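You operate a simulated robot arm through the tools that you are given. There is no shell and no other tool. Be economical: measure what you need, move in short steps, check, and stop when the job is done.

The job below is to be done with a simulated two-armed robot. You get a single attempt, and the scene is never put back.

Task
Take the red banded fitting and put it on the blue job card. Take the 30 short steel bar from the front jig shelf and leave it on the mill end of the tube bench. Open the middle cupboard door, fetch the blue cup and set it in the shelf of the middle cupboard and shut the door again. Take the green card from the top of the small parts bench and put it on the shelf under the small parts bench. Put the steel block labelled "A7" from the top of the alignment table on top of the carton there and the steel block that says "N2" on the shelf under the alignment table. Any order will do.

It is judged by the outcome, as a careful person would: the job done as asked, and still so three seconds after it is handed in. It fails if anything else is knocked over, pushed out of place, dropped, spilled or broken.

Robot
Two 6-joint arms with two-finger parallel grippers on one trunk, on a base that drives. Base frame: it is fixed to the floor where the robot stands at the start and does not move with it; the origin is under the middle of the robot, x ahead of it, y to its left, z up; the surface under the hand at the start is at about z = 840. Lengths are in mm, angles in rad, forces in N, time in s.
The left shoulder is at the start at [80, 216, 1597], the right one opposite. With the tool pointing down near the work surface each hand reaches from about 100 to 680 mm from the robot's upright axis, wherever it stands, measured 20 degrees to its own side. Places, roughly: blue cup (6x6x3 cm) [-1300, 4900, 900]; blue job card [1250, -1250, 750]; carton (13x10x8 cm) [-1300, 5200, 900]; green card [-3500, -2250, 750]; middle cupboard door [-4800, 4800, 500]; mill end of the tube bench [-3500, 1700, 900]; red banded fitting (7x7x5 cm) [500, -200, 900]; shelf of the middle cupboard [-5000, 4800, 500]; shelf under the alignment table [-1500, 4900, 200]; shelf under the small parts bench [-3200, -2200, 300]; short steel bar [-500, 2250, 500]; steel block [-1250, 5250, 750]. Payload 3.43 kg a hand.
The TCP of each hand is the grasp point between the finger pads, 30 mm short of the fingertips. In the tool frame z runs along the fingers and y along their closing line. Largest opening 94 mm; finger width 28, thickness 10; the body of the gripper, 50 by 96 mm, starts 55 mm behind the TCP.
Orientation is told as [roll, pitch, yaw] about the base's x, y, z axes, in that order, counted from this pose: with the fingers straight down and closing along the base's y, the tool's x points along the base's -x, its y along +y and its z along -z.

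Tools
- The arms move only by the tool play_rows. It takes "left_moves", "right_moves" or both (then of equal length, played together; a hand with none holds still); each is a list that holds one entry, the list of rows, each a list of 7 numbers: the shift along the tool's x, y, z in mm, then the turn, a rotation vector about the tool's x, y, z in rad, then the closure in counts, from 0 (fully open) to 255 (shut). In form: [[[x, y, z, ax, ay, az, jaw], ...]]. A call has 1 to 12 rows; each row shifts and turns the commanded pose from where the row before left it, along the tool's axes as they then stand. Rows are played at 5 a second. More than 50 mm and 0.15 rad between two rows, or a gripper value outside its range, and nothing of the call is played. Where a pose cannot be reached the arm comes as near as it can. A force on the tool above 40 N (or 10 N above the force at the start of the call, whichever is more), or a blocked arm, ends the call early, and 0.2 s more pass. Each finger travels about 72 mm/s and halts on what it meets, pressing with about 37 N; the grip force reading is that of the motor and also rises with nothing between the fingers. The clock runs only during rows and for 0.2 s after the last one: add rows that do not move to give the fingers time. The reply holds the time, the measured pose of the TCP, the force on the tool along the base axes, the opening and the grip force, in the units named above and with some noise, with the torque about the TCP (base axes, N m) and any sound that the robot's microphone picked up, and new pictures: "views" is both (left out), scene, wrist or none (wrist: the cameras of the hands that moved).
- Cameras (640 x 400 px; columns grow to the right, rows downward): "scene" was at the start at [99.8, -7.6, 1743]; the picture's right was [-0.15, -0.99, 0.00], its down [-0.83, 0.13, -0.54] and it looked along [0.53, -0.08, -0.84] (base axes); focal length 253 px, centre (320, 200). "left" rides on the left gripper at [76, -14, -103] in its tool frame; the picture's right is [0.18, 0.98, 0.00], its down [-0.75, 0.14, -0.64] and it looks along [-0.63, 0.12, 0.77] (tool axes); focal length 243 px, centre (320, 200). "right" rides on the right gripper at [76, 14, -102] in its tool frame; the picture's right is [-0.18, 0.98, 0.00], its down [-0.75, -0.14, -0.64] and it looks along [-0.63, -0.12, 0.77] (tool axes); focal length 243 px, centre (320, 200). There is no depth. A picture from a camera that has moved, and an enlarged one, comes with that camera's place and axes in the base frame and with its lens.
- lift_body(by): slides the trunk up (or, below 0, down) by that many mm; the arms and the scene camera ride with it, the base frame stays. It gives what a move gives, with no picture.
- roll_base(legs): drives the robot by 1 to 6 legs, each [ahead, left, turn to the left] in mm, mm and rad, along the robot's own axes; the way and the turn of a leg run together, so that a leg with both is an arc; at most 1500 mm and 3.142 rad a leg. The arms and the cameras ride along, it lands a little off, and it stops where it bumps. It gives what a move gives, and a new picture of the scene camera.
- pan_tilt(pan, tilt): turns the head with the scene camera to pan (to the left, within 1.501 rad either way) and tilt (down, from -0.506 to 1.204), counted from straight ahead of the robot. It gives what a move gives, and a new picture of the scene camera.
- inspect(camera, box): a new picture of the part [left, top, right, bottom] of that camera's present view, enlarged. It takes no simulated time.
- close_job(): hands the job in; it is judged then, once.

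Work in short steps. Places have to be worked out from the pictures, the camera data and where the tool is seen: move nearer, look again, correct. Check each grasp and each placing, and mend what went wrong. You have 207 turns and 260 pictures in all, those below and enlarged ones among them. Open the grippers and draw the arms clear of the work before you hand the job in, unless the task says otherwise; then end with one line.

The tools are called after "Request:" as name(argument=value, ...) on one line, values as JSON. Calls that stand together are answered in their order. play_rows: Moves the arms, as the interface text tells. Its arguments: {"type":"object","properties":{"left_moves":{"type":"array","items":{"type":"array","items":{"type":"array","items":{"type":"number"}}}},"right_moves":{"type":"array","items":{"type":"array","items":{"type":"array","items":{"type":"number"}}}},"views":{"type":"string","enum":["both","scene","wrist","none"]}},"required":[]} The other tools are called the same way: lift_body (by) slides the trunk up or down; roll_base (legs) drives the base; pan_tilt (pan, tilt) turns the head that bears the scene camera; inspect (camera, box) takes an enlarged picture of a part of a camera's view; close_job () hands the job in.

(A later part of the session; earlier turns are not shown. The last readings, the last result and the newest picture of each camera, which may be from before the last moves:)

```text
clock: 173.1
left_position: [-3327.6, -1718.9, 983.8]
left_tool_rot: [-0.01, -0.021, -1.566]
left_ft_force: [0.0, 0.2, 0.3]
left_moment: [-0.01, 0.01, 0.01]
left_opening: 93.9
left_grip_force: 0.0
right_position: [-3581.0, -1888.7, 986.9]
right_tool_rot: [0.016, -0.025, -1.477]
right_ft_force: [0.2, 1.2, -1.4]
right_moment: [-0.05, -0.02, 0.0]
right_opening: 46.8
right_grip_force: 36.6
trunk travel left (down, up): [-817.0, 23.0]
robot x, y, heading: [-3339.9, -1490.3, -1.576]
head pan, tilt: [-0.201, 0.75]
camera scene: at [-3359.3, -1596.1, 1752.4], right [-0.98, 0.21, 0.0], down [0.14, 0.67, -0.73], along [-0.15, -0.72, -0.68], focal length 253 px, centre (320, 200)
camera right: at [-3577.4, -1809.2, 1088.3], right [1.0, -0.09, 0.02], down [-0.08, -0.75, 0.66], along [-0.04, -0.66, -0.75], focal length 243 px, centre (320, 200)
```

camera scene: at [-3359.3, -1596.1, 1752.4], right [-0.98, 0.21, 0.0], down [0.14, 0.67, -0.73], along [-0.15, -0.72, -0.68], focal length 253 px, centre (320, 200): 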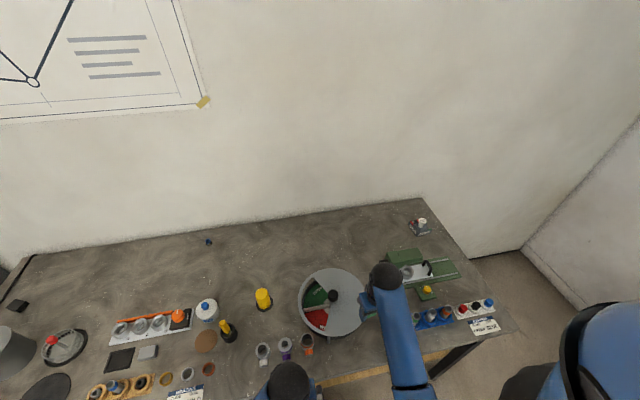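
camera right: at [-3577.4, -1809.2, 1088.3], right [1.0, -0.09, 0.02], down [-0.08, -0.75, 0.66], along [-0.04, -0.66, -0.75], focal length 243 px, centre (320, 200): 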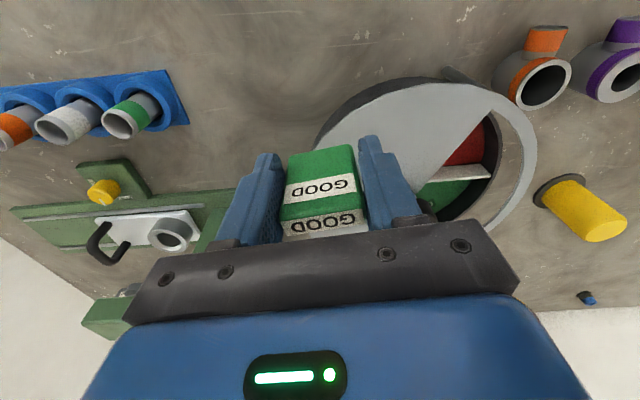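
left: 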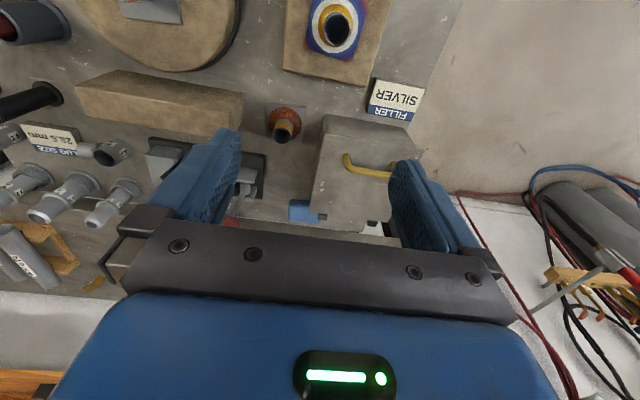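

Card held. I back off 400 mm and lower the trunk to look at the shelf beneath.

Request:
roll_base(legs=[[-420, 0, 0]])

Request:
lift_body(by=-500)

Request:
pan_tilt(pan=-0.1, tilt=0.75)

```text
clock: 175.7
left_position: [-3326.6, -1294.0, 983.9]
left_tool_rot: [-0.009, -0.017, -1.563]
left_ft_force: [0.1, -0.9, -0.6]
left_moment: [0.0, 0.01, -0.02]
left_opening: 93.9
left_grip_force: 0.0
right_position: [-3577.9, -1465.7, 985.4]
right_tool_rot: [0.015, -0.023, -1.475]
right_ft_force: [0.6, -0.4, -0.7]
right_moment: [0.01, -0.03, 0.02]
right_opening: 46.9
right_grip_force: 37.1
trunk travel left (down, up): [-817.0, 23.0]
robot x, y, heading: [-3342.3, -1062.9, -1.577]
head pan, tilt: [-0.201, 0.75]
camera scene: at [-3356.9, -1174.7, 1752.0], right [-0.98, 0.2, 0.0], down [0.14, 0.67, -0.73], along [-0.15, -0.71, -0.68], focal length 253 px, centre (320, 200)
```

scene: 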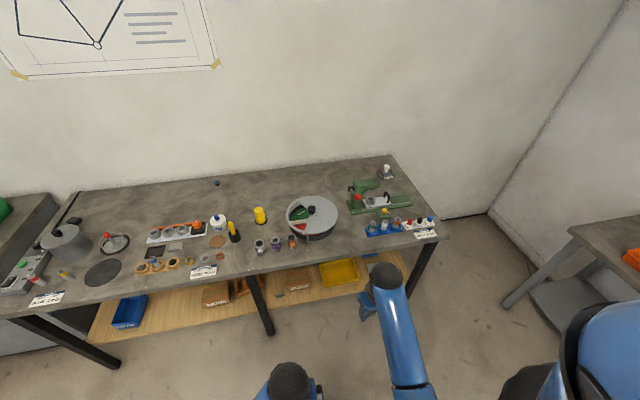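

```text
refused: -500 is not a number from -400 to 400
```

```text
clock: 176.4
left_position: [-3326.4, -1293.9, 984.1]
left_tool_rot: [-0.011, -0.017, -1.564]
left_ft_force: [-1.2, 0.6, -0.5]
left_moment: [-0.01, 0.01, 0.0]
left_opening: 94.0
left_grip_force: 0.1
right_position: [-3577.7, -1463.9, 985.9]
right_tool_rot: [0.014, -0.026, -1.475]
right_ft_force: [0.4, -1.3, -0.4]
right_moment: [0.0, -0.01, 0.04]
right_opening: 46.9
right_grip_force: 37.6
trunk travel left (down, up): [-817.0, 23.0]
robot x, y, heading: [-3342.6, -1062.4, -1.577]
head pan, tilt: [-0.099, 0.75]
camera scene: at [-3348.7, -1174.1, 1752.1], right [-0.99, 0.1, 0.0], down [0.07, 0.68, -0.73], along [-0.08, -0.73, -0.68], focal length 253 px, centre (320, 200)
```

scene: 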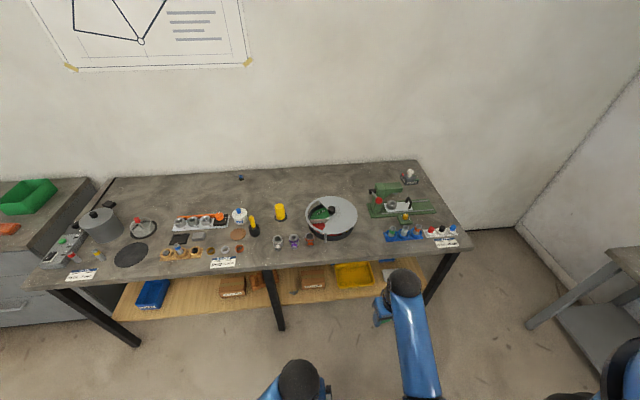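

Request:
lift_body(by=-400)

Request:
pan_tilt(pan=0.0, tilt=0.7)

```text
clock: 180.2
left_position: [-3325.4, -1294.6, 583.5]
left_tool_rot: [-0.01, -0.02, -1.565]
left_ft_force: [0.4, -0.1, 0.8]
left_moment: [-0.02, -0.01, 0.0]
left_opening: 94.1
left_grip_force: 0.0
right_position: [-3577.9, -1463.8, 586.6]
right_tool_rot: [0.017, -0.024, -1.474]
right_ft_force: [0.2, -0.7, -1.3]
right_moment: [-0.01, -0.01, 0.0]
right_opening: 46.9
right_grip_force: 36.8
trunk travel left (down, up): [-417.0, 423.0]
robot x, y, heading: [-3340.3, -1065.0, -1.575]
head pan, tilt: [-0.099, 0.75]
```

```text
clock: 180.9
left_position: [-3326.4, -1292.4, 584.3]
left_tool_rot: [-0.009, -0.018, -1.567]
left_ft_force: [0.2, -0.1, -0.2]
left_moment: [0.06, 0.0, -0.01]
left_opening: 94.1
left_grip_force: 0.0
right_position: [-3577.8, -1462.7, 586.0]
right_tool_rot: [0.016, -0.024, -1.474]
right_ft_force: [-0.6, 0.3, -0.1]
right_moment: [-0.02, -0.05, 0.0]
right_opening: 47.0
right_grip_force: 36.2
trunk travel left (down, up): [-417.0, 423.0]
robot x, y, heading: [-3338.9, -1064.5, -1.576]
head pan, tilt: [0.0, 0.7]
camera scene: at [-3340.4, -1175.2, 1356.5], right [-1.0, 0.01, 0.0], down [0.0, 0.64, -0.76], along [0.0, -0.76, -0.64], focal length 253 px, centre (320, 200)
```

scene: 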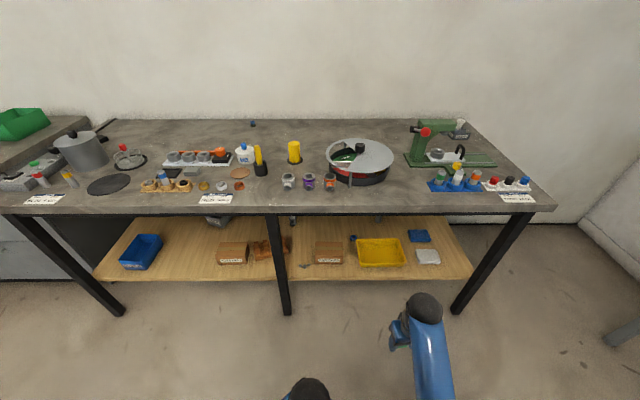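

The shelf has a clear spot between the blue tray and the carton, about (-2670,-1930), shelf z≈350. I slide the robot left 850 mm.

Request:
roll_base(legs=[[0, 850, 0.005]])

Request:
lift_body(by=-130)

Request:
pan_tilt(pan=-0.15, tilt=0.7)

```text
clock: 185.4
left_position: [-2463.2, -1292.2, 583.6]
left_tool_rot: [-0.012, -0.02, -1.549]
left_ft_force: [-0.4, -0.8, -0.2]
left_moment: [-0.02, 0.02, -0.01]
left_opening: 93.9
left_grip_force: 0.0
right_position: [-2714.1, -1465.3, 586.3]
right_tool_rot: [0.017, -0.025, -1.461]
right_ft_force: [-0.8, 0.1, 0.1]
right_moment: [-0.03, 0.03, 0.03]
right_opening: 47.0
right_grip_force: 36.9
trunk travel left (down, up): [-417.0, 423.0]
robot x, y, heading: [-2483.7, -1057.3, -1.565]
head pan, tilt: [0.0, 0.7]
camera scene: at [-2480.1, -1173.4, 1356.5], right [-1.0, -0.01, 0.0], down [-0.01, 0.64, -0.76], along [0.01, -0.76, -0.64], focal length 253 px, centre (320, 200)
```

scene: 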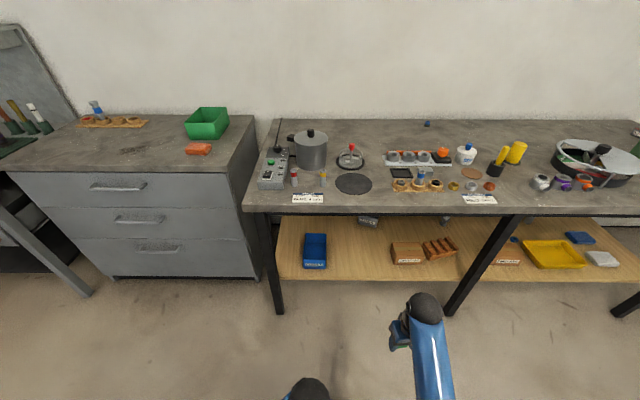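

```text
clock: 187.0
left_position: [-2465.8, -1290.9, 455.3]
left_tool_rot: [-0.009, -0.019, -1.548]
left_ft_force: [0.6, 0.2, 0.1]
left_moment: [0.0, -0.02, 0.0]
left_opening: 94.1
left_grip_force: 0.0
right_position: [-2713.3, -1464.6, 456.6]
right_tool_rot: [0.018, -0.026, -1.461]
right_ft_force: [0.3, 0.1, 0.2]
right_moment: [-0.01, 0.0, 0.0]
right_opening: 46.8
right_grip_force: 36.8
trunk travel left (down, up): [-287.0, 553.0]
robot x, y, heading: [-2483.6, -1061.3, -1.56]
head pan, tilt: [0.0, 0.7]
```

```text
clock: 187.7
left_position: [-2464.2, -1291.5, 454.2]
left_tool_rot: [-0.009, -0.019, -1.551]
left_ft_force: [0.0, 0.5, -0.1]
left_moment: [0.0, 0.01, 0.01]
left_opening: 94.3
left_grip_force: 0.1
right_position: [-2714.1, -1465.8, 456.6]
right_tool_rot: [0.017, -0.024, -1.463]
right_ft_force: [-0.2, -0.6, 0.1]
right_moment: [0.0, -0.02, 0.03]
right_opening: 46.9
right_grip_force: 37.7
trunk travel left (down, up): [-287.0, 553.0]
robot x, y, heading: [-2480.7, -1059.0, -1.562]
head pan, tilt: [-0.15, 0.7]
camera scene: at [-2493.0, -1172.6, 1226.5], right [-0.99, 0.14, 0.0], down [0.09, 0.64, -0.76], along [-0.11, -0.76, -0.64], focal length 253 px, centre (320, 200)
```

scene: 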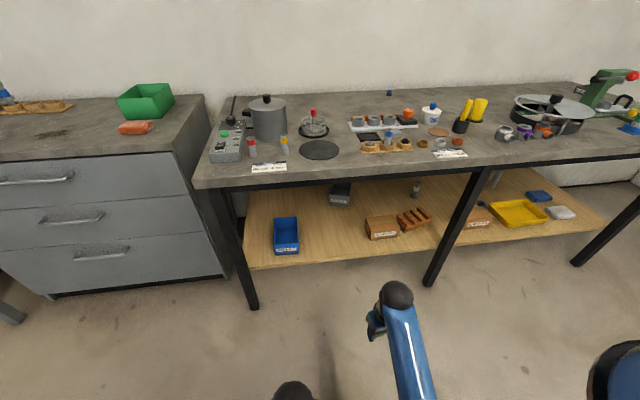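

I lower 30 more, shift the hand right spot-wise, and drive in 380 mm with the card just above shelf height.

Request:
lift_body(by=-30)

Request:
play_rows(right_moves=[[[0, 27, 0, 0, 0, 0, 255], [0, 25, 0, 0, 0, 0, 255]]], views="none")

Request:
roll_base(legs=[[370, 0, 0]])

Request:
inspect(camera="right", box=[0, 0, 640, 400])

```text
clock: 188.5
left_position: [-2464.7, -1292.2, 425.1]
left_tool_rot: [-0.009, -0.02, -1.55]
left_ft_force: [0.8, -0.6, -0.1]
left_moment: [-0.01, 0.01, 0.01]
left_opening: 94.2
left_grip_force: 0.0
right_position: [-2714.6, -1464.8, 427.3]
right_tool_rot: [0.016, -0.027, -1.463]
right_ft_force: [0.6, -0.1, 0.0]
right_moment: [-0.02, 0.0, 0.02]
right_opening: 46.8
right_grip_force: 36.7
trunk travel left (down, up): [-257.0, 583.0]
robot x, y, heading: [-2484.5, -1062.1, -1.566]
head pan, tilt: [-0.15, 0.7]
```

```text
clock: 189.1
left_position: [-2464.6, -1291.1, 423.0]
left_tool_rot: [-0.01, -0.019, -1.552]
left_ft_force: [-0.4, 0.2, 0.0]
left_moment: [0.02, 0.02, 0.01]
left_opening: 93.9
left_grip_force: 0.1
right_position: [-2662.7, -1459.2, 427.7]
right_tool_rot: [0.016, -0.025, -1.462]
right_ft_force: [0.1, -0.6, 0.2]
right_moment: [0.02, 0.0, 0.01]
right_opening: 47.0
right_grip_force: 36.8
trunk travel left (down, up): [-257.0, 583.0]
robot x, y, heading: [-2481.3, -1064.2, -1.566]
head pan, tilt: [-0.15, 0.7]
```

```text
clock: 191.4
left_position: [-2462.1, -1660.9, 422.7]
left_tool_rot: [-0.01, -0.017, -1.553]
left_ft_force: [-0.1, 0.0, -1.1]
left_moment: [0.03, 0.01, 0.0]
left_opening: 94.0
left_grip_force: 0.0
right_position: [-2660.0, -1829.7, 426.4]
right_tool_rot: [0.016, -0.025, -1.465]
right_ft_force: [1.2, 0.0, -0.3]
right_moment: [-0.02, 0.0, -0.03]
right_opening: 47.1
right_grip_force: 37.2
trunk travel left (down, up): [-257.0, 583.0]
robot x, y, heading: [-2478.3, -1434.6, -1.56]
head pan, tilt: [-0.15, 0.7]
camera scene: at [-2490.3, -1543.2, 1196.4], right [-0.99, 0.14, 0.0], down [0.09, 0.64, -0.76], along [-0.11, -0.76, -0.64], focal length 253 px, centre (320, 200)
```

scene: 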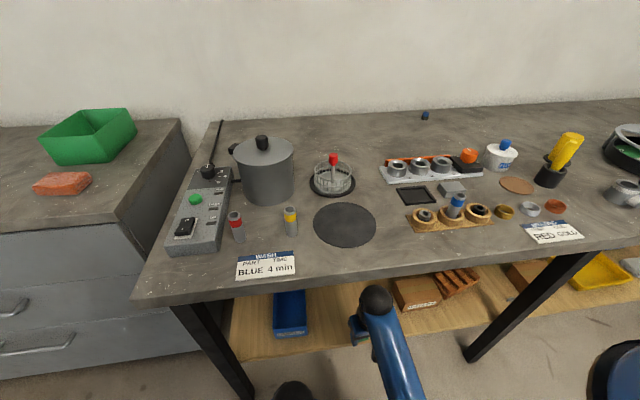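

```text
1.00 times, centred on (320, 200) of right (not enlarged: the box is as wide or as high as the picture)
camera zoom: at [-2657.5, -1750.2, 528.4], right [1.0, -0.08, 0.02], down [-0.07, -0.75, 0.66], along [-0.04, -0.66, -0.75], focal length 243 px, centre (320, 200)
```

zoom: 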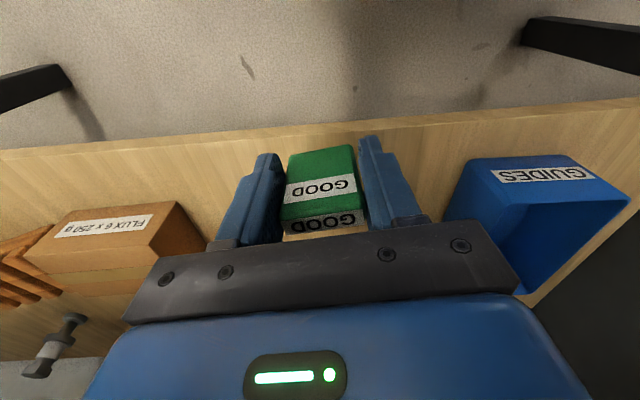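

The spot between FLUX carton and GUIDES tray is right under. I advance 85 mm and lower slowly to contact.

Request:
play_rows(right_moves=[[[-42, 0, 0, 0, 0, 0, 255], [-42, 0, 0, 0, 0, 0, 255], [0, 0, 6, 0, 0, 0, 255], [0, 0, 5, 0, 0, 0, 255], [0, 0, 5, 0, 0, 0, 255], [0, 0, 4, 0, 0, 0, 255], [0, 0, 4, 0, 0, 0, 255], [0, 0, 0, 0, 0, 0, 255]]], views="wrist")

```text
clock: 193.2
left_position: [-2461.1, -1661.9, 424.0]
left_tool_rot: [-0.009, -0.019, -1.551]
left_ft_force: [-0.7, 0.6, 0.2]
left_moment: [-0.02, 0.01, 0.0]
left_opening: 94.1
left_grip_force: 0.0
right_position: [-2651.2, -1913.5, 405.1]
right_tool_rot: [0.016, -0.025, -1.465]
right_ft_force: [-0.1, 0.6, -0.7]
right_moment: [0.01, -0.03, -0.02]
right_opening: 47.2
right_grip_force: 37.0
trunk travel left (down, up): [-257.0, 583.0]
robot x, y, heading: [-2476.5, -1431.8, -1.563]
head pan, tilt: [-0.15, 0.7]
camera right: at [-2648.4, -1834.4, 506.4], right [1.0, -0.08, 0.02], down [-0.07, -0.75, 0.66], along [-0.04, -0.66, -0.75], focal length 243 px, centre (320, 200)
```

right: 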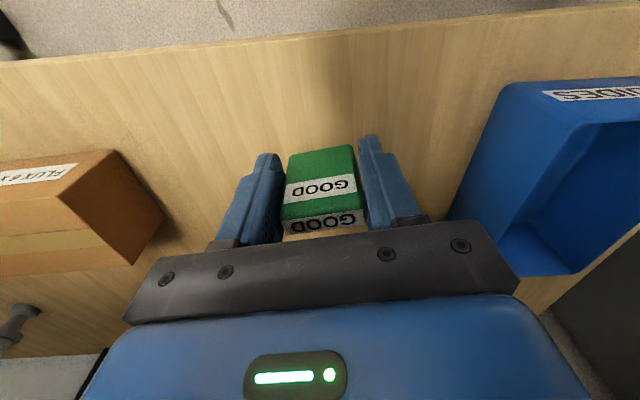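

No contact yet, well clear on both sides; I continue lowering.

Request:
play_rows(right_moves=[[[0, 0, 5, 0, 0, 0, 255], [0, 0, 4, 0, 0, 0, 255], [0, 0, 4, 0, 0, 0, 255], [0, 0, 4, 0, 0, 0, 255], [0, 0, 3, 0, 0, 0, 255], [0, 0, 3, 0, 0, 0, 255], [0, 0, 3, 0, 0, 0, 255], [0, 0, 3, 0, 0, 0, 255], [0, 0, 3, 0, 0, 0, 255], [0, 0, 3, 0, 0, 0, 255], [0, 0, 3, 0, 0, 0, 255]]], views="wrist")

```text
clock: 195.6
left_position: [-2461.8, -1661.5, 424.8]
left_tool_rot: [-0.01, -0.018, -1.55]
left_ft_force: [-0.1, -0.3, 0.4]
left_moment: [0.02, 0.03, -0.01]
left_opening: 94.0
left_grip_force: 0.1
right_position: [-2648.9, -1913.0, 368.4]
right_tool_rot: [0.014, -0.025, -1.463]
right_ft_force: [0.6, 0.7, -0.7]
right_moment: [0.02, -0.01, -0.01]
right_opening: 46.7
right_grip_force: 37.7
trunk travel left (down, up): [-257.0, 583.0]
robot x, y, heading: [-2477.8, -1430.3, -1.565]
head pan, tilt: [-0.15, 0.7]
camera right: at [-2646.9, -1834.5, 468.7], right [1.0, -0.08, 0.02], down [-0.07, -0.75, 0.66], along [-0.04, -0.66, -0.75], focal length 243 px, centre (320, 200)
```

right: 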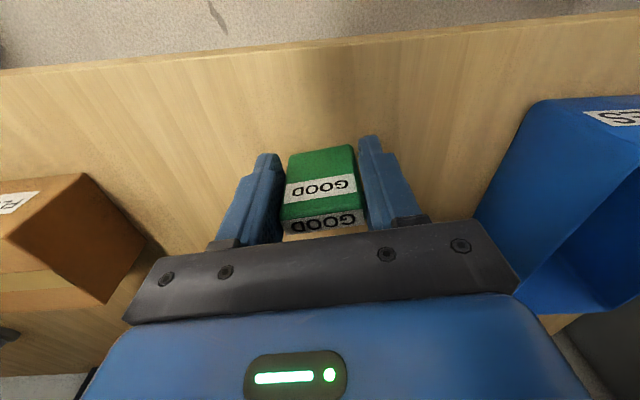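

Still none; continuing in 3–4 mm rows.

Request:
play_rows(right_moves=[[[0, 0, 5, 0, 0, 0, 255], [0, 0, 4, 0, 0, 0, 255], [0, 0, 4, 0, 0, 0, 255], [0, 0, 4, 0, 0, 0, 255], [0, 0, 3, 0, 0, 0, 255], [0, 0, 3, 0, 0, 0, 255], [0, 0, 3, 0, 0, 0, 255], [0, 0, 3, 0, 0, 0, 255], [0, 0, 3, 0, 0, 0, 255], [0, 0, 3, 0, 0, 0, 255], [0, 0, 3, 0, 0, 0, 255]]], views="wrist")

```text
clock: 198.0
left_position: [-2461.8, -1660.9, 424.3]
left_tool_rot: [-0.012, -0.023, -1.553]
left_ft_force: [0.5, -0.2, 0.3]
left_moment: [-0.01, 0.0, 0.01]
left_opening: 94.0
left_grip_force: 0.1
right_position: [-2648.2, -1916.7, 333.4]
right_tool_rot: [0.014, -0.032, -1.465]
right_ft_force: [-2.4, -5.0, 33.7]
right_moment: [-0.49, 0.41, 0.05]
right_opening: 47.2
right_grip_force: 36.7
trunk travel left (down, up): [-257.0, 583.0]
robot x, y, heading: [-2476.5, -1430.1, -1.563]
head pan, tilt: [-0.15, 0.7]
camera right: at [-2646.5, -1836.3, 433.7], right [1.0, -0.08, 0.02], down [-0.07, -0.74, 0.67], along [-0.04, -0.66, -0.75], focal length 243 px, centre (320, 200)
```

right: 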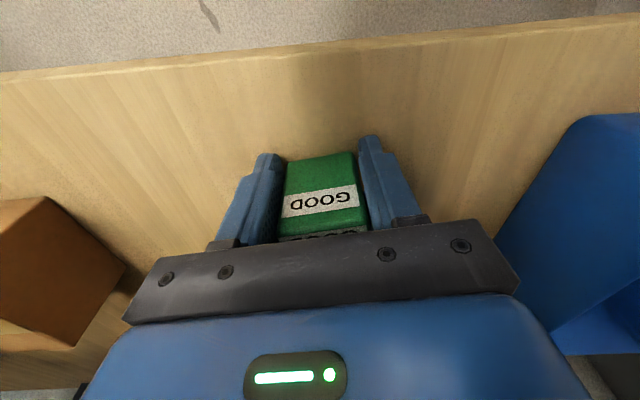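

Contact with the shelf. I ease up 2 mm, open, and rise clear.

Request:
play_rows(right_moves=[[[0, 0, -2, 0, 0, 0, 255], [0, 0, 0, 0, 0, 0, 220], [0, 0, 0, 0, 0, 0, 150], [0, 0, 0, 0, 0, 0, 80], [0, 0, 0, 0, 0, 0, 40], [0, 0, 0, 0, 0, 0, 40], [0, 0, -20, 0, 0, 0, 40], [0, 0, -30, 0, 0, 0, 40], [0, 0, -30, 0, 0, 0, 40], [0, 0, 0, 0, 0, 0, 40]]], views="wrist")

```text
clock: 200.2
left_position: [-2461.7, -1661.2, 424.6]
left_tool_rot: [-0.011, -0.02, -1.552]
left_ft_force: [0.0, 1.0, 0.1]
left_moment: [0.01, -0.04, 0.02]
left_opening: 93.9
left_grip_force: 0.0
right_position: [-2651.5, -1914.2, 411.9]
right_tool_rot: [0.015, -0.024, -1.464]
right_ft_force: [0.4, -0.4, 0.0]
right_moment: [0.0, 0.01, 0.0]
right_opening: 79.1
right_grip_force: 0.1
trunk travel left (down, up): [-257.0, 583.0]
robot x, y, heading: [-2481.1, -1427.9, -1.557]
head pan, tilt: [-0.15, 0.7]
camera right: at [-2648.1, -1834.7, 513.1], right [1.0, -0.08, 0.02], down [-0.07, -0.75, 0.66], along [-0.04, -0.66, -0.75], focal length 243 px, centre (320, 200)
```

right: 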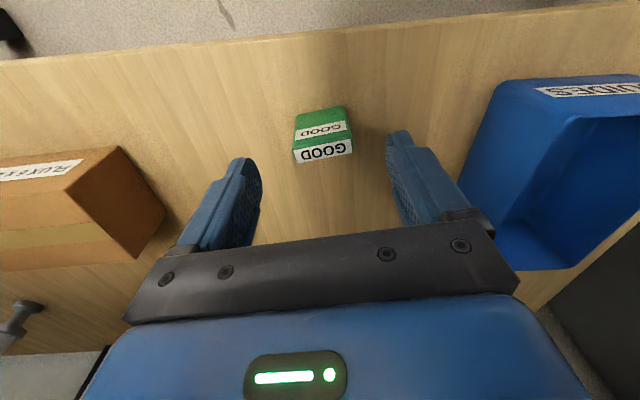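

Green card stands on the shelf. I raise the hand slightly, back out 470 mm, raise the trunk and turn toward +y.

Request:
play_rows(right_moves=[[[20, 0, -10, 0, 0, 0, 0], [40, 0, 0, 0, 0, 0, 0], [40, 0, 0, 0, 0, 0, 0]]], views="none")

Request:
roll_base(legs=[[-450, 0, 0], [0, -400, 0]])

Request:
lift_body(by=400)

Request:
lift_body(by=180)

Request:
roll_base(legs=[[0, 0, -3.14]])

Request:
pan_tilt(pan=0.0, tilt=0.4)

```text
clock: 201.0
left_position: [-2461.7, -1661.0, 423.1]
left_tool_rot: [-0.011, -0.019, -1.552]
left_ft_force: [0.2, 0.1, -0.1]
left_moment: [0.04, -0.03, 0.01]
left_opening: 93.9
left_grip_force: 0.1
right_position: [-2661.4, -1814.2, 420.2]
right_tool_rot: [0.015, -0.025, -1.465]
right_ft_force: [0.4, 0.3, 0.6]
right_moment: [0.0, 0.0, 0.01]
right_opening: 93.8
right_grip_force: 0.1
trunk travel left (down, up): [-257.0, 583.0]
robot x, y, heading: [-2475.9, -1429.8, -1.559]
head pan, tilt: [-0.15, 0.7]
```

```text
clock: 204.7
left_position: [-2528.7, -1244.4, 424.9]
left_tool_rot: [-0.011, -0.017, -1.658]
left_ft_force: [0.1, -0.3, 0.3]
left_moment: [0.01, -0.04, -0.02]
left_opening: 93.9
left_grip_force: 0.0
right_position: [-2744.2, -1375.7, 419.6]
right_tool_rot: [0.017, -0.025, -1.573]
right_ft_force: [-0.5, -0.2, 0.8]
right_moment: [0.0, -0.03, 0.0]
right_opening: 94.0
right_grip_force: 0.0
trunk travel left (down, up): [-257.0, 583.0]
robot x, y, heading: [-2522.1, -1017.0, -1.668]
head pan, tilt: [-0.15, 0.7]
stopped in leg 2: the robot was blocked; the commanded pose is now the measured one
camera scene: at [-2545.7, -1124.5, 1196.4], right [-0.97, 0.25, 0.0], down [0.16, 0.62, -0.76], along [-0.19, -0.74, -0.64], focal length 253 px, centre (320, 200)
```

scene: 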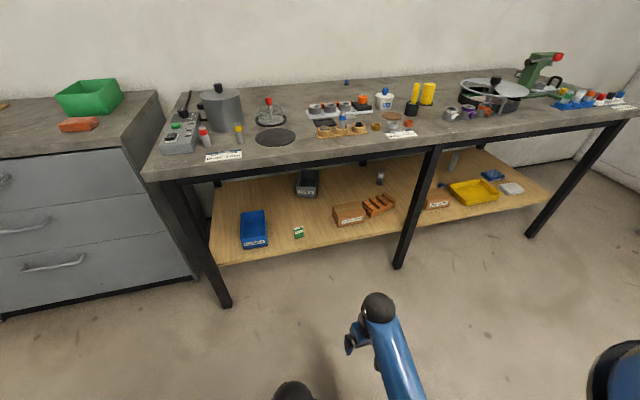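

```text
clock: 208.5
left_position: [-2528.1, -1246.3, 824.3]
left_tool_rot: [-0.011, -0.017, -1.659]
left_ft_force: [0.9, 0.5, 0.1]
left_moment: [0.02, -0.01, -0.01]
left_opening: 94.0
left_grip_force: 0.1
right_position: [-2743.6, -1377.5, 820.3]
right_tool_rot: [0.017, -0.024, -1.571]
right_ft_force: [-0.1, 0.1, -0.6]
right_moment: [-0.01, -0.01, 0.01]
right_opening: 94.2
right_grip_force: 0.0
trunk travel left (down, up): [-657.0, 183.0]
robot x, y, heading: [-2522.7, -1015.7, -1.67]
head pan, tilt: [-0.15, 0.7]
```

```text
clock: 210.5
left_position: [-2529.9, -1245.5, 1004.8]
left_tool_rot: [-0.012, -0.017, -1.657]
left_ft_force: [0.5, 0.1, -0.4]
left_moment: [0.0, 0.0, 0.01]
left_opening: 94.3
left_grip_force: 0.1
right_position: [-2744.2, -1376.4, 999.5]
right_tool_rot: [0.016, -0.024, -1.57]
right_ft_force: [-0.2, 0.8, -0.3]
right_moment: [-0.01, 0.01, 0.02]
right_opening: 93.9
right_grip_force: 0.1
trunk travel left (down, up): [-837.0, 3.0]
robot x, y, heading: [-2520.3, -1014.2, -1.667]
head pan, tilt: [-0.15, 0.7]
```

```text
clock: 217.0
left_position: [-2582.6, -792.3, 1003.5]
left_tool_rot: [-0.012, -0.019, 1.769]
left_ft_force: [-0.5, -0.1, -0.7]
left_moment: [0.03, 0.05, 0.0]
left_opening: 94.0
left_grip_force: 0.1
right_position: [-2420.5, -602.2, 1003.7]
right_tool_rot: [0.033, -0.05, 1.876]
right_ft_force: [-18.1, -3.4, 3.9]
right_moment: [-0.09, 0.44, 0.01]
right_opening: 83.7
right_grip_force: 0.1
trunk travel left (down, up): [-837.0, 3.0]
robot x, y, heading: [-2527.3, -1013.4, 1.759]
head pan, tilt: [-0.15, 0.7]
stopped in leg 1: the force on the tool passed its limit at 50 N (the readings are from after the stop); the commanded pose is now the measured one
camera scene: at [-2532.1, -898.8, 1776.8], right [1.0, 0.04, 0.0], down [0.02, -0.64, -0.77], along [-0.03, 0.76, -0.64], focal length 253 px, centre (320, 200)
```

scene: 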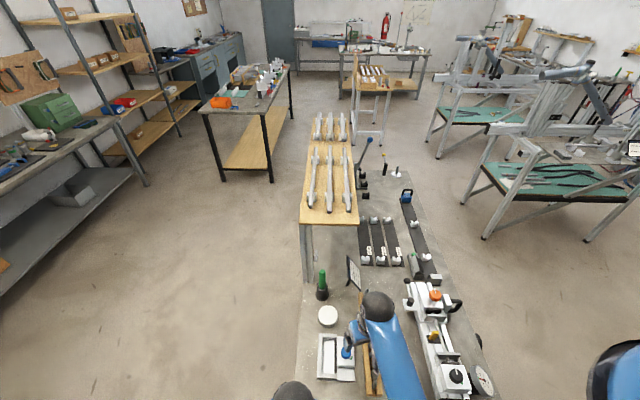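

```text
clock: 217.8
left_position: [-2583.5, -792.2, 1002.9]
left_tool_rot: [-0.012, -0.018, 1.768]
left_ft_force: [-0.1, -0.6, -1.0]
left_moment: [0.02, -0.01, 0.0]
left_opening: 94.3
left_grip_force: 0.1
right_position: [-2419.7, -600.8, 1004.4]
right_tool_rot: [0.026, -0.047, 1.871]
right_ft_force: [-16.5, -2.3, 6.6]
right_moment: [-0.02, 0.19, 0.03]
right_opening: 84.3
right_grip_force: 0.1
trunk travel left (down, up): [-837.0, 3.0]
robot x, y, heading: [-2524.0, -1012.2, 1.755]
head pan, tilt: [0.0, 0.4]
camera scene: at [-2549.3, -892.3, 1803.3], right [0.98, 0.18, 0.0], down [0.07, -0.38, -0.92], along [-0.17, 0.91, -0.39], focal length 253 px, centre (320, 200)
```

scene: 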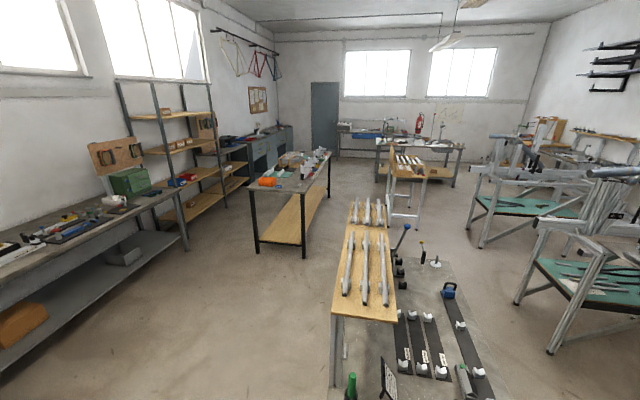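

The turn stopped: the right hand presses against something over the table behind. I look through the right wrist camera before moving.

Request:
inspect(camera="right", box=[0, 0, 640, 400])

Request:
pan_tilt(pan=-0.3, tilt=0.95)

```text
1.00 times, centred on (320, 200) of right (not enlarged: the box is as wide or as high as the picture)
camera zoom: at [-2408.6, -681.8, 1102.9], right [-0.99, -0.12, 0.03], down [-0.06, 0.74, 0.67], along [-0.1, 0.67, -0.74], focal length 243 px, centre (320, 200)
```

zoom: 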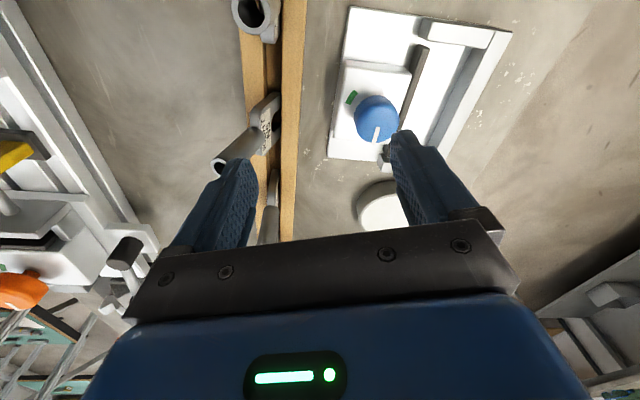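

```text
clock: 218.8
left_position: [-2582.3, -793.0, 1002.8]
left_tool_rot: [-0.013, -0.017, 1.768]
left_ft_force: [-0.1, -0.1, -0.3]
left_moment: [0.03, 0.0, -0.01]
left_opening: 93.9
left_grip_force: 0.1
right_position: [-2418.3, -602.1, 1003.1]
right_tool_rot: [0.027, -0.047, 1.868]
right_ft_force: [-16.4, -1.8, 7.2]
right_moment: [-0.01, 0.17, 0.09]
right_opening: 84.0
right_grip_force: 0.1
trunk travel left (down, up): [-837.0, 3.0]
robot x, y, heading: [-2523.0, -1017.2, 1.753]
head pan, tilt: [-0.3, 0.949]
camera scene: at [-2523.3, -911.2, 1756.9], right [0.99, -0.11, 0.0], down [-0.09, -0.81, -0.58], along [0.07, 0.58, -0.81], focal length 253 px, centre (320, 200)
```

scene: 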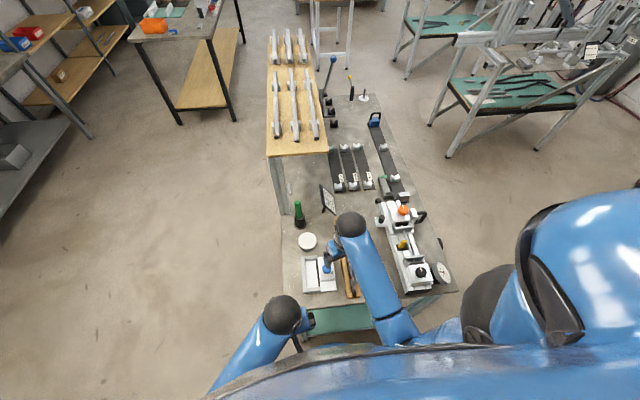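

Request:
inspect(camera="scene", box=[280, 200, 440, 320])

Request:
inspect(camera="right", box=[180, 0, 420, 240])

```text
3.33 times, centred on (360, 260) of scene
camera zoom: at [-2523.3, -911.2, 1756.9], right [0.99, -0.11, 0.0], down [-0.09, -0.81, -0.58], along [0.07, 0.58, -0.81], focal length 842 px, centre (187, 0)
```

zoom: 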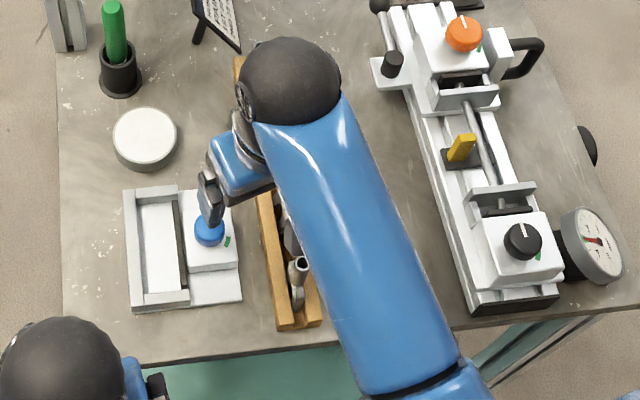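

```text
1.67 times, centred on (300, 120) of right
camera zoom: at [-2408.2, -682.1, 1102.7], right [-0.99, -0.12, 0.03], down [-0.06, 0.74, 0.67], along [-0.1, 0.67, -0.74], focal length 404 px, centre (353, 333)
```

zoom: 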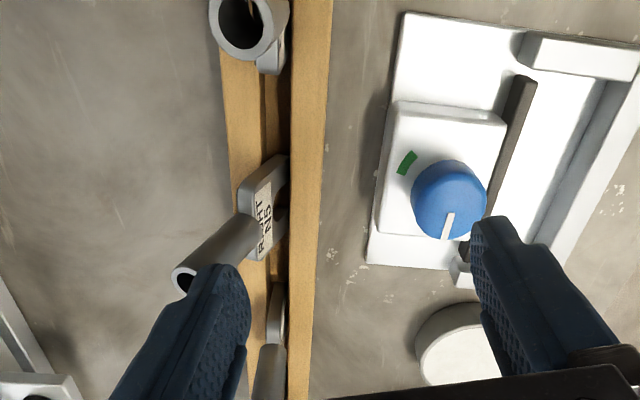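

The outer finger leans on a part ("RIGHT N15") standing in a wooden rack. I back off by turning left slightly and check the part.

Request:
roll_base(legs=[[0, 0, 0.06]])

Request:
inspect(camera="right", box=[100, 0, 420, 240])

```text
clock: 219.6
left_position: [-2593.8, -795.7, 1004.4]
left_tool_rot: [-0.011, -0.016, 1.829]
left_ft_force: [0.8, -0.4, -0.2]
left_moment: [0.02, 0.04, -0.04]
left_opening: 94.0
left_grip_force: 0.1
right_position: [-2443.1, -595.4, 1001.7]
right_tool_rot: [0.028, -0.048, 1.931]
right_ft_force: [0.6, 1.0, -0.9]
right_moment: [0.02, 0.03, 0.02]
right_opening: 94.0
right_grip_force: 0.0
trunk travel left (down, up): [-837.0, 3.0]
robot x, y, heading: [-2522.1, -1017.2, 1.816]
head pan, tilt: [-0.3, 0.949]
camera scene: at [-2525.7, -910.5, 1756.7], right [1.0, -0.05, 0.0], down [-0.04, -0.81, -0.58], along [0.03, 0.58, -0.81], focal length 253 px, centre (320, 200)
```

scene: 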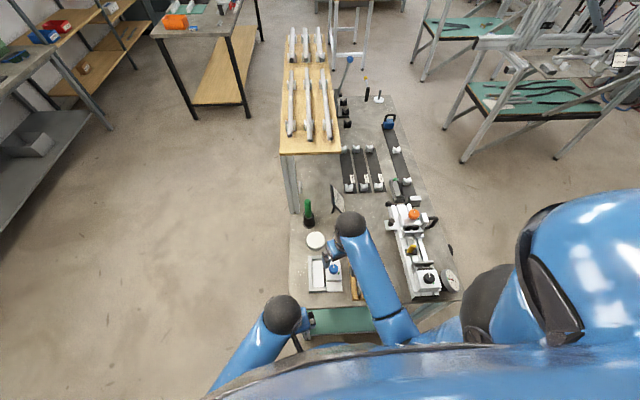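

```text
1.67 times, centred on (260, 120) of right
camera zoom: at [-2426.2, -675.1, 1102.1], right [-0.98, -0.17, 0.04], down [-0.11, 0.73, 0.67], along [-0.14, 0.66, -0.74], focal length 404 px, centre (420, 333)
```

zoom: 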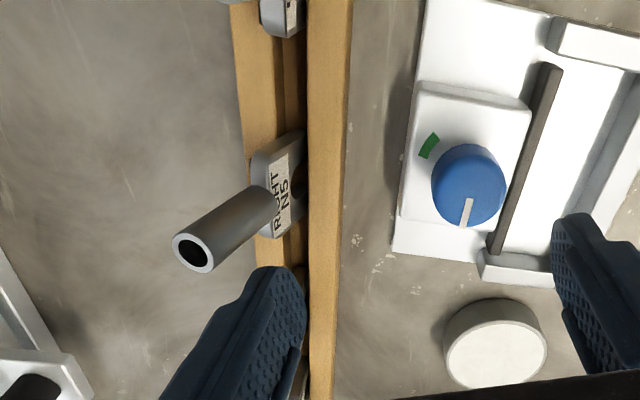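

Finger is free now. I turn further left, so that the arm clears the rack, and look at it with the head camera.

Request:
play_rows(right_moves=[[[0, 10, -20, 0, 0, 0, 0], [0, 0, -15, 0, 0, 0, 0]]], views="none")

Request:
roll_base(legs=[[0, 0, 0.6]])

Request:
pan_tilt(pan=-0.95, tilt=0.95)

```text
clock: 220.2
left_position: [-2593.8, -795.1, 1004.3]
left_tool_rot: [-0.01, -0.016, 1.83]
left_ft_force: [-0.2, 0.2, -0.9]
left_moment: [0.03, -0.02, 0.0]
left_opening: 94.0
left_grip_force: 0.0
right_position: [-2450.2, -600.1, 1038.1]
right_tool_rot: [0.027, -0.046, 1.93]
right_ft_force: [-0.4, -0.6, 0.1]
right_moment: [-0.02, 0.0, -0.01]
right_opening: 93.9
right_grip_force: 0.1
trunk travel left (down, up): [-837.0, 3.0]
robot x, y, heading: [-2521.5, -1013.7, 1.817]
head pan, tilt: [-0.3, 0.949]
```

```text
clock: 222.2
left_position: [-2704.2, -873.0, 1004.3]
left_tool_rot: [-0.012, -0.019, 2.427]
left_ft_force: [1.1, 0.9, -0.2]
left_moment: [0.0, 0.02, -0.01]
left_opening: 93.6
left_grip_force: 0.0
right_position: [-2693.7, -629.8, 1036.9]
right_tool_rot: [0.031, -0.045, 2.526]
right_ft_force: [-0.7, 0.7, 0.3]
right_moment: [-0.01, -0.02, 0.03]
right_opening: 93.8
right_grip_force: 0.1
trunk travel left (down, up): [-837.0, 3.0]
robot x, y, heading: [-2521.9, -1013.3, 2.419]
head pan, tilt: [-0.3, 0.949]
camera scene: at [-2581.3, -928.7, 1756.7], right [0.86, 0.52, 0.0], down [0.42, -0.7, -0.58], along [-0.3, 0.5, -0.81], focal length 253 px, centre (320, 200)
```

scene: 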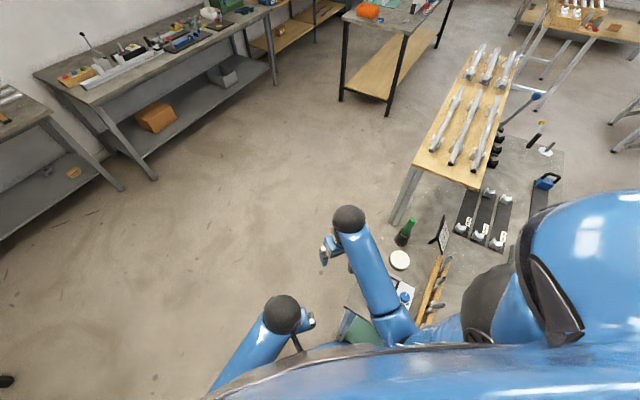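

```text
clock: 223.3
left_position: [-2704.6, -872.6, 1004.2]
left_tool_rot: [-0.009, -0.017, 2.426]
left_ft_force: [-0.4, -0.4, -0.5]
left_moment: [-0.03, 0.01, 0.02]
left_opening: 94.0
left_grip_force: 0.1
right_position: [-2695.7, -629.9, 1036.9]
right_tool_rot: [0.026, -0.045, 2.525]
right_ft_force: [0.9, -0.3, -1.0]
right_moment: [-0.01, 0.01, 0.02]
right_opening: 94.0
right_grip_force: 0.1
trunk travel left (down, up): [-837.0, 3.0]
robot x, y, heading: [-2523.9, -1012.9, 2.416]
head pan, tilt: [-0.949, 0.949]
camera scene: at [-2536.4, -919.1, 1756.7], right [0.99, -0.11, 0.0], down [-0.09, -0.81, -0.58], along [0.06, 0.58, -0.81], focal length 253 px, centre (320, 200)
```

scene: 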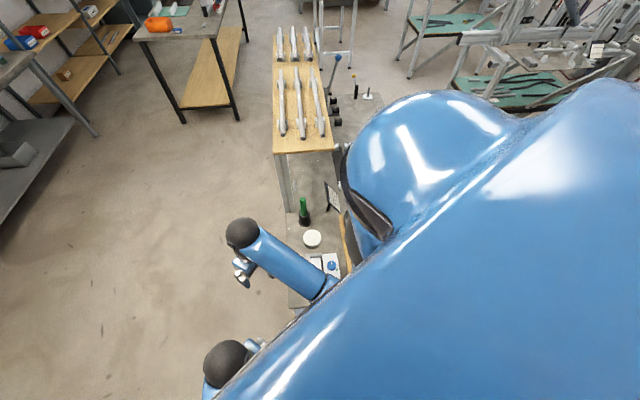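

Request:
pan_tilt(pan=-0.45, tilt=1.0)

Request:
inspect(camera="scene", box=[340, 200, 500, 310])

```text
clock: 224.2
left_position: [-2705.2, -872.4, 1002.6]
left_tool_rot: [-0.01, -0.019, 2.425]
left_ft_force: [-0.4, 0.1, -0.3]
left_moment: [-0.01, -0.01, -0.01]
left_opening: 94.3
left_grip_force: 0.0
right_position: [-2694.8, -629.9, 1038.2]
right_tool_rot: [0.029, -0.045, 2.524]
right_ft_force: [0.2, -0.7, 0.3]
right_moment: [-0.02, 0.02, -0.01]
right_opening: 94.1
right_grip_force: 0.1
trunk travel left (down, up): [-837.0, 3.0]
robot x, y, heading: [-2521.1, -1014.2, 2.416]
head pan, tilt: [-0.45, 1.0]
camera scene: at [-2570.6, -927.0, 1753.1], right [0.92, 0.38, 0.0], down [0.32, -0.78, -0.54], along [-0.21, 0.5, -0.84], focal length 253 px, centre (320, 200)
```

scene: 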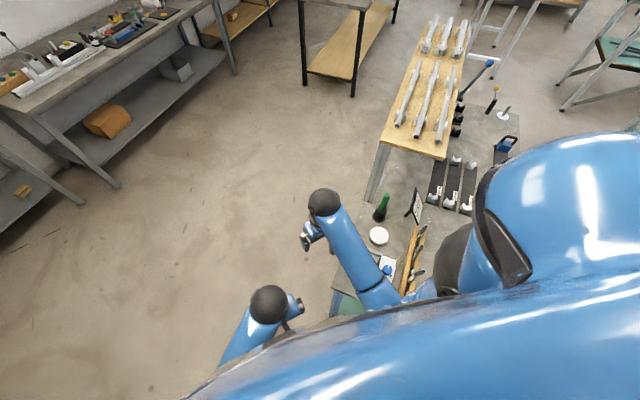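

```text
3.64 times, centred on (420, 255) of scene
camera zoom: at [-2570.6, -927.0, 1753.1], right [0.92, 0.38, 0.0], down [0.32, -0.78, -0.54], along [-0.21, 0.5, -0.84], focal length 919 px, centre (-44, 0)
```

zoom: 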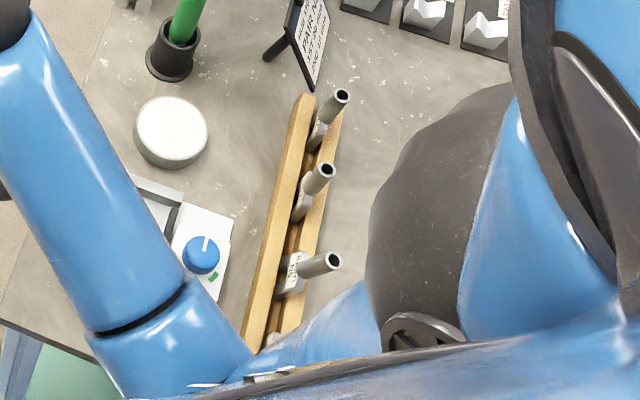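

One part in the rack now leans about 17° towards +x, by my touch; its neighbours stand upright. I'll set it upright again: first tilt the right tool forward so that it can be carried higher.

Request:
play_rows(right_moves=[[[0, 0, 0, 0, -0.12, 0, 0], [0, 0, 0, 0, -0.12, 0, 0], [0, 0, 0, 0, -0.12, 0, 0], [0, 0, 0, 0, -0.12, 0, 0], [0, 0, 0, 0, -0.12, 0, 0], [-17, 0, -25, 0, 0, 0, 0], [-17, 0, -25, 0, 0, 0, 0], [-17, 0, -25, 0, 0, 0, 0], [0, 0, 0, 0, 0, 0, 0]]], views="scene")

```text
clock: 226.2
left_position: [-2703.7, -872.7, 1003.8]
left_tool_rot: [-0.01, -0.017, 2.426]
left_ft_force: [0.3, 0.4, -0.6]
left_moment: [0.03, 0.02, -0.04]
left_opening: 93.9
left_grip_force: 0.0
right_position: [-2687.9, -629.3, 1127.5]
right_tool_rot: [0.036, -0.647, 2.507]
right_ft_force: [0.5, -0.6, 1.1]
right_moment: [0.01, 0.01, -0.02]
right_opening: 94.1
right_grip_force: 0.1
trunk travel left (down, up): [-837.0, 3.0]
robot x, y, heading: [-2523.4, -1015.3, 2.411]
head pan, tilt: [-0.45, 1.0]
camera scene: at [-2570.4, -927.1, 1753.1], right [0.92, 0.38, 0.0], down [0.32, -0.78, -0.54], along [-0.21, 0.5, -0.84], focal length 253 px, centre (320, 200)
```

scene: 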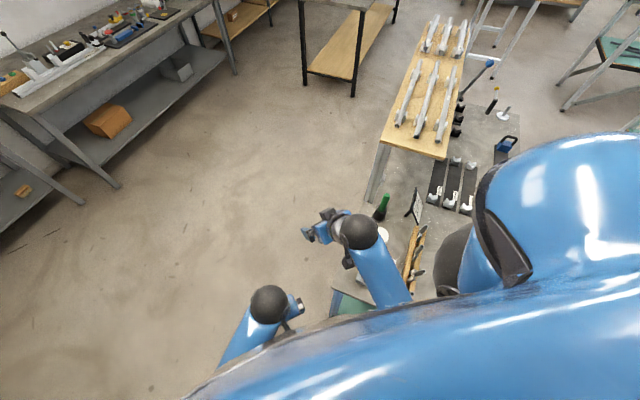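

Now I turn right 0.76 rad; the hand at z 1127 passes well over the rack.

Request:
roll_base(legs=[[0, 0, -0.76]])

Request:
inspect(camera="right", box=[0, 0, 640, 400])

```text
clock: 228.6
left_position: [-2553.7, -786.0, 1003.8]
left_tool_rot: [-0.01, -0.017, 1.65]
left_ft_force: [0.2, -0.2, -0.4]
left_moment: [-0.01, 0.01, 0.02]
left_opening: 94.1
left_grip_force: 0.1
right_position: [-2370.5, -622.4, 1126.8]
right_tool_rot: [0.034, -0.647, 1.732]
right_ft_force: [0.4, 0.4, -0.4]
right_moment: [-0.01, -0.02, -0.04]
right_opening: 94.1
right_grip_force: 0.0
trunk travel left (down, up): [-837.0, 3.0]
robot x, y, heading: [-2523.3, -1015.7, 1.639]
head pan, tilt: [-0.45, 1.0]
camera scene: at [-2497.9, -916.8, 1753.1], right [0.93, -0.37, 0.0], down [-0.31, -0.78, -0.54], along [0.2, 0.5, -0.84], focal length 253 px, centre (320, 200)
```

scene: 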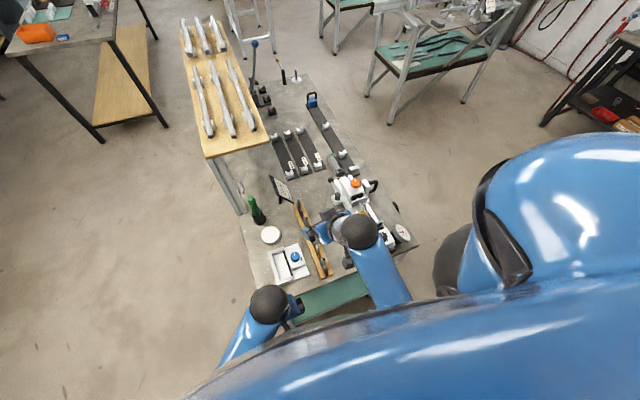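

```text
1.00 times, centred on (320, 200) of right (not enlarged: the box is as wide or as high as the picture)
camera zoom: at [-2363.5, -746.4, 1164.6], right [-0.99, -0.03, 0.14], down [0.13, 0.24, 0.96], along [-0.06, 0.97, -0.23], focal length 243 px, centre (320, 200)
```

zoom: 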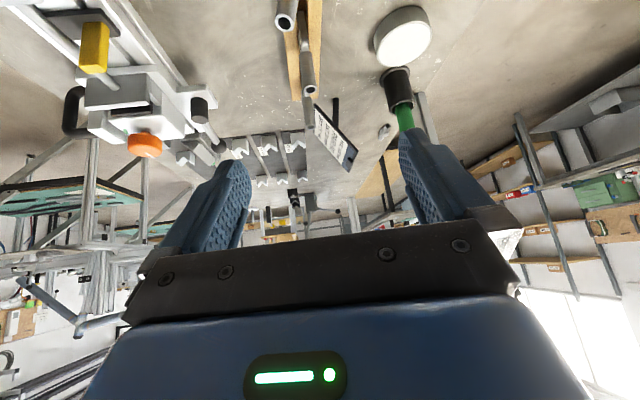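

Request:
inspect(camera="scene", box=[260, 180, 380, 290])

```text
3.64 times, centred on (320, 235) of scene
camera zoom: at [-2497.9, -916.8, 1753.1], right [0.93, -0.37, 0.0], down [-0.31, -0.78, -0.54], along [0.2, 0.5, -0.84], focal length 919 px, centre (320, 73)
```

zoom: 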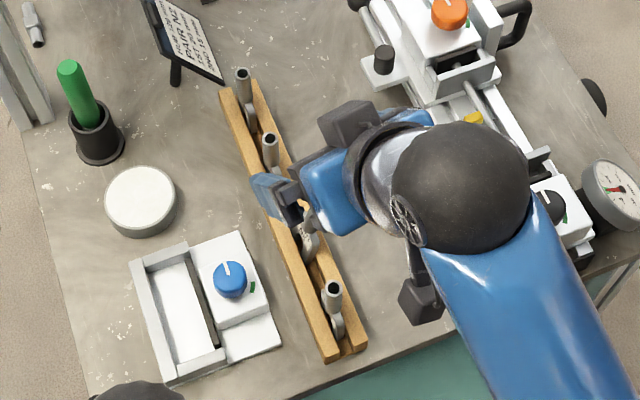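

Upright position for that part should be about (-2389,-596), tube tops z≈1000. I bring the open fingers over it at z 1050.

Request:
play_rows(right_moves=[[[8, 4.7, 26, 0, 0, 0, 0], [8, 4.7, 26, 0, 0, 0, 0], [8, 4.7, 26, 0, 0, 0, 0], [0, 0, 0, 0, 0, 0, 0]]], views="wrist")

Request:
inspect(camera="scene", box=[260, 180, 380, 290])

```text
clock: 229.6
left_position: [-2553.4, -786.4, 1003.2]
left_tool_rot: [-0.011, -0.016, 1.65]
left_ft_force: [-0.7, -0.2, -0.1]
left_moment: [-0.03, 0.02, -0.02]
left_opening: 94.1
left_grip_force: 0.2
right_position: [-2391.4, -598.7, 1050.3]
right_tool_rot: [0.035, -0.647, 1.731]
right_ft_force: [0.1, -0.2, 0.4]
right_moment: [0.01, -0.04, 0.0]
right_opening: 93.6
right_grip_force: 0.0
trunk travel left (down, up): [-837.0, 3.0]
robot x, y, heading: [-2521.7, -1012.7, 1.643]
head pan, tilt: [-0.45, 1.0]
camera right: at [-2383.9, -721.3, 1086.4], right [-0.99, -0.03, 0.14], down [0.13, 0.24, 0.96], along [-0.06, 0.97, -0.23], focal length 243 px, centre (320, 200)
```

right: 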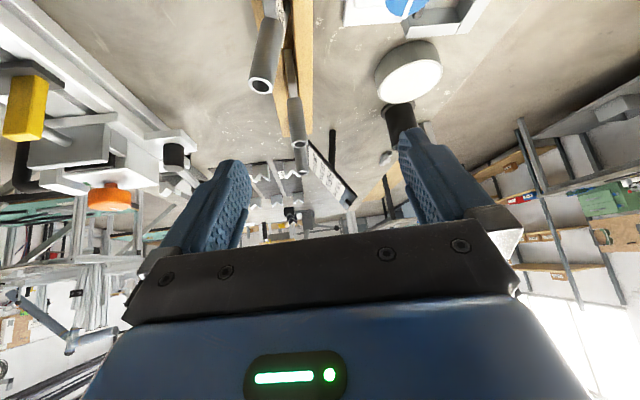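

```text
3.64 times, centred on (320, 235) of scene
camera zoom: at [-2497.4, -917.0, 1753.1], right [0.93, -0.37, 0.0], down [-0.31, -0.78, -0.54], along [0.2, 0.5, -0.84], focal length 919 px, centre (320, 73)
```

zoom: 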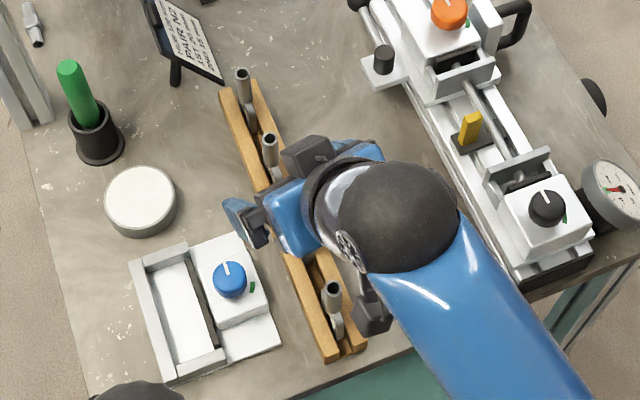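

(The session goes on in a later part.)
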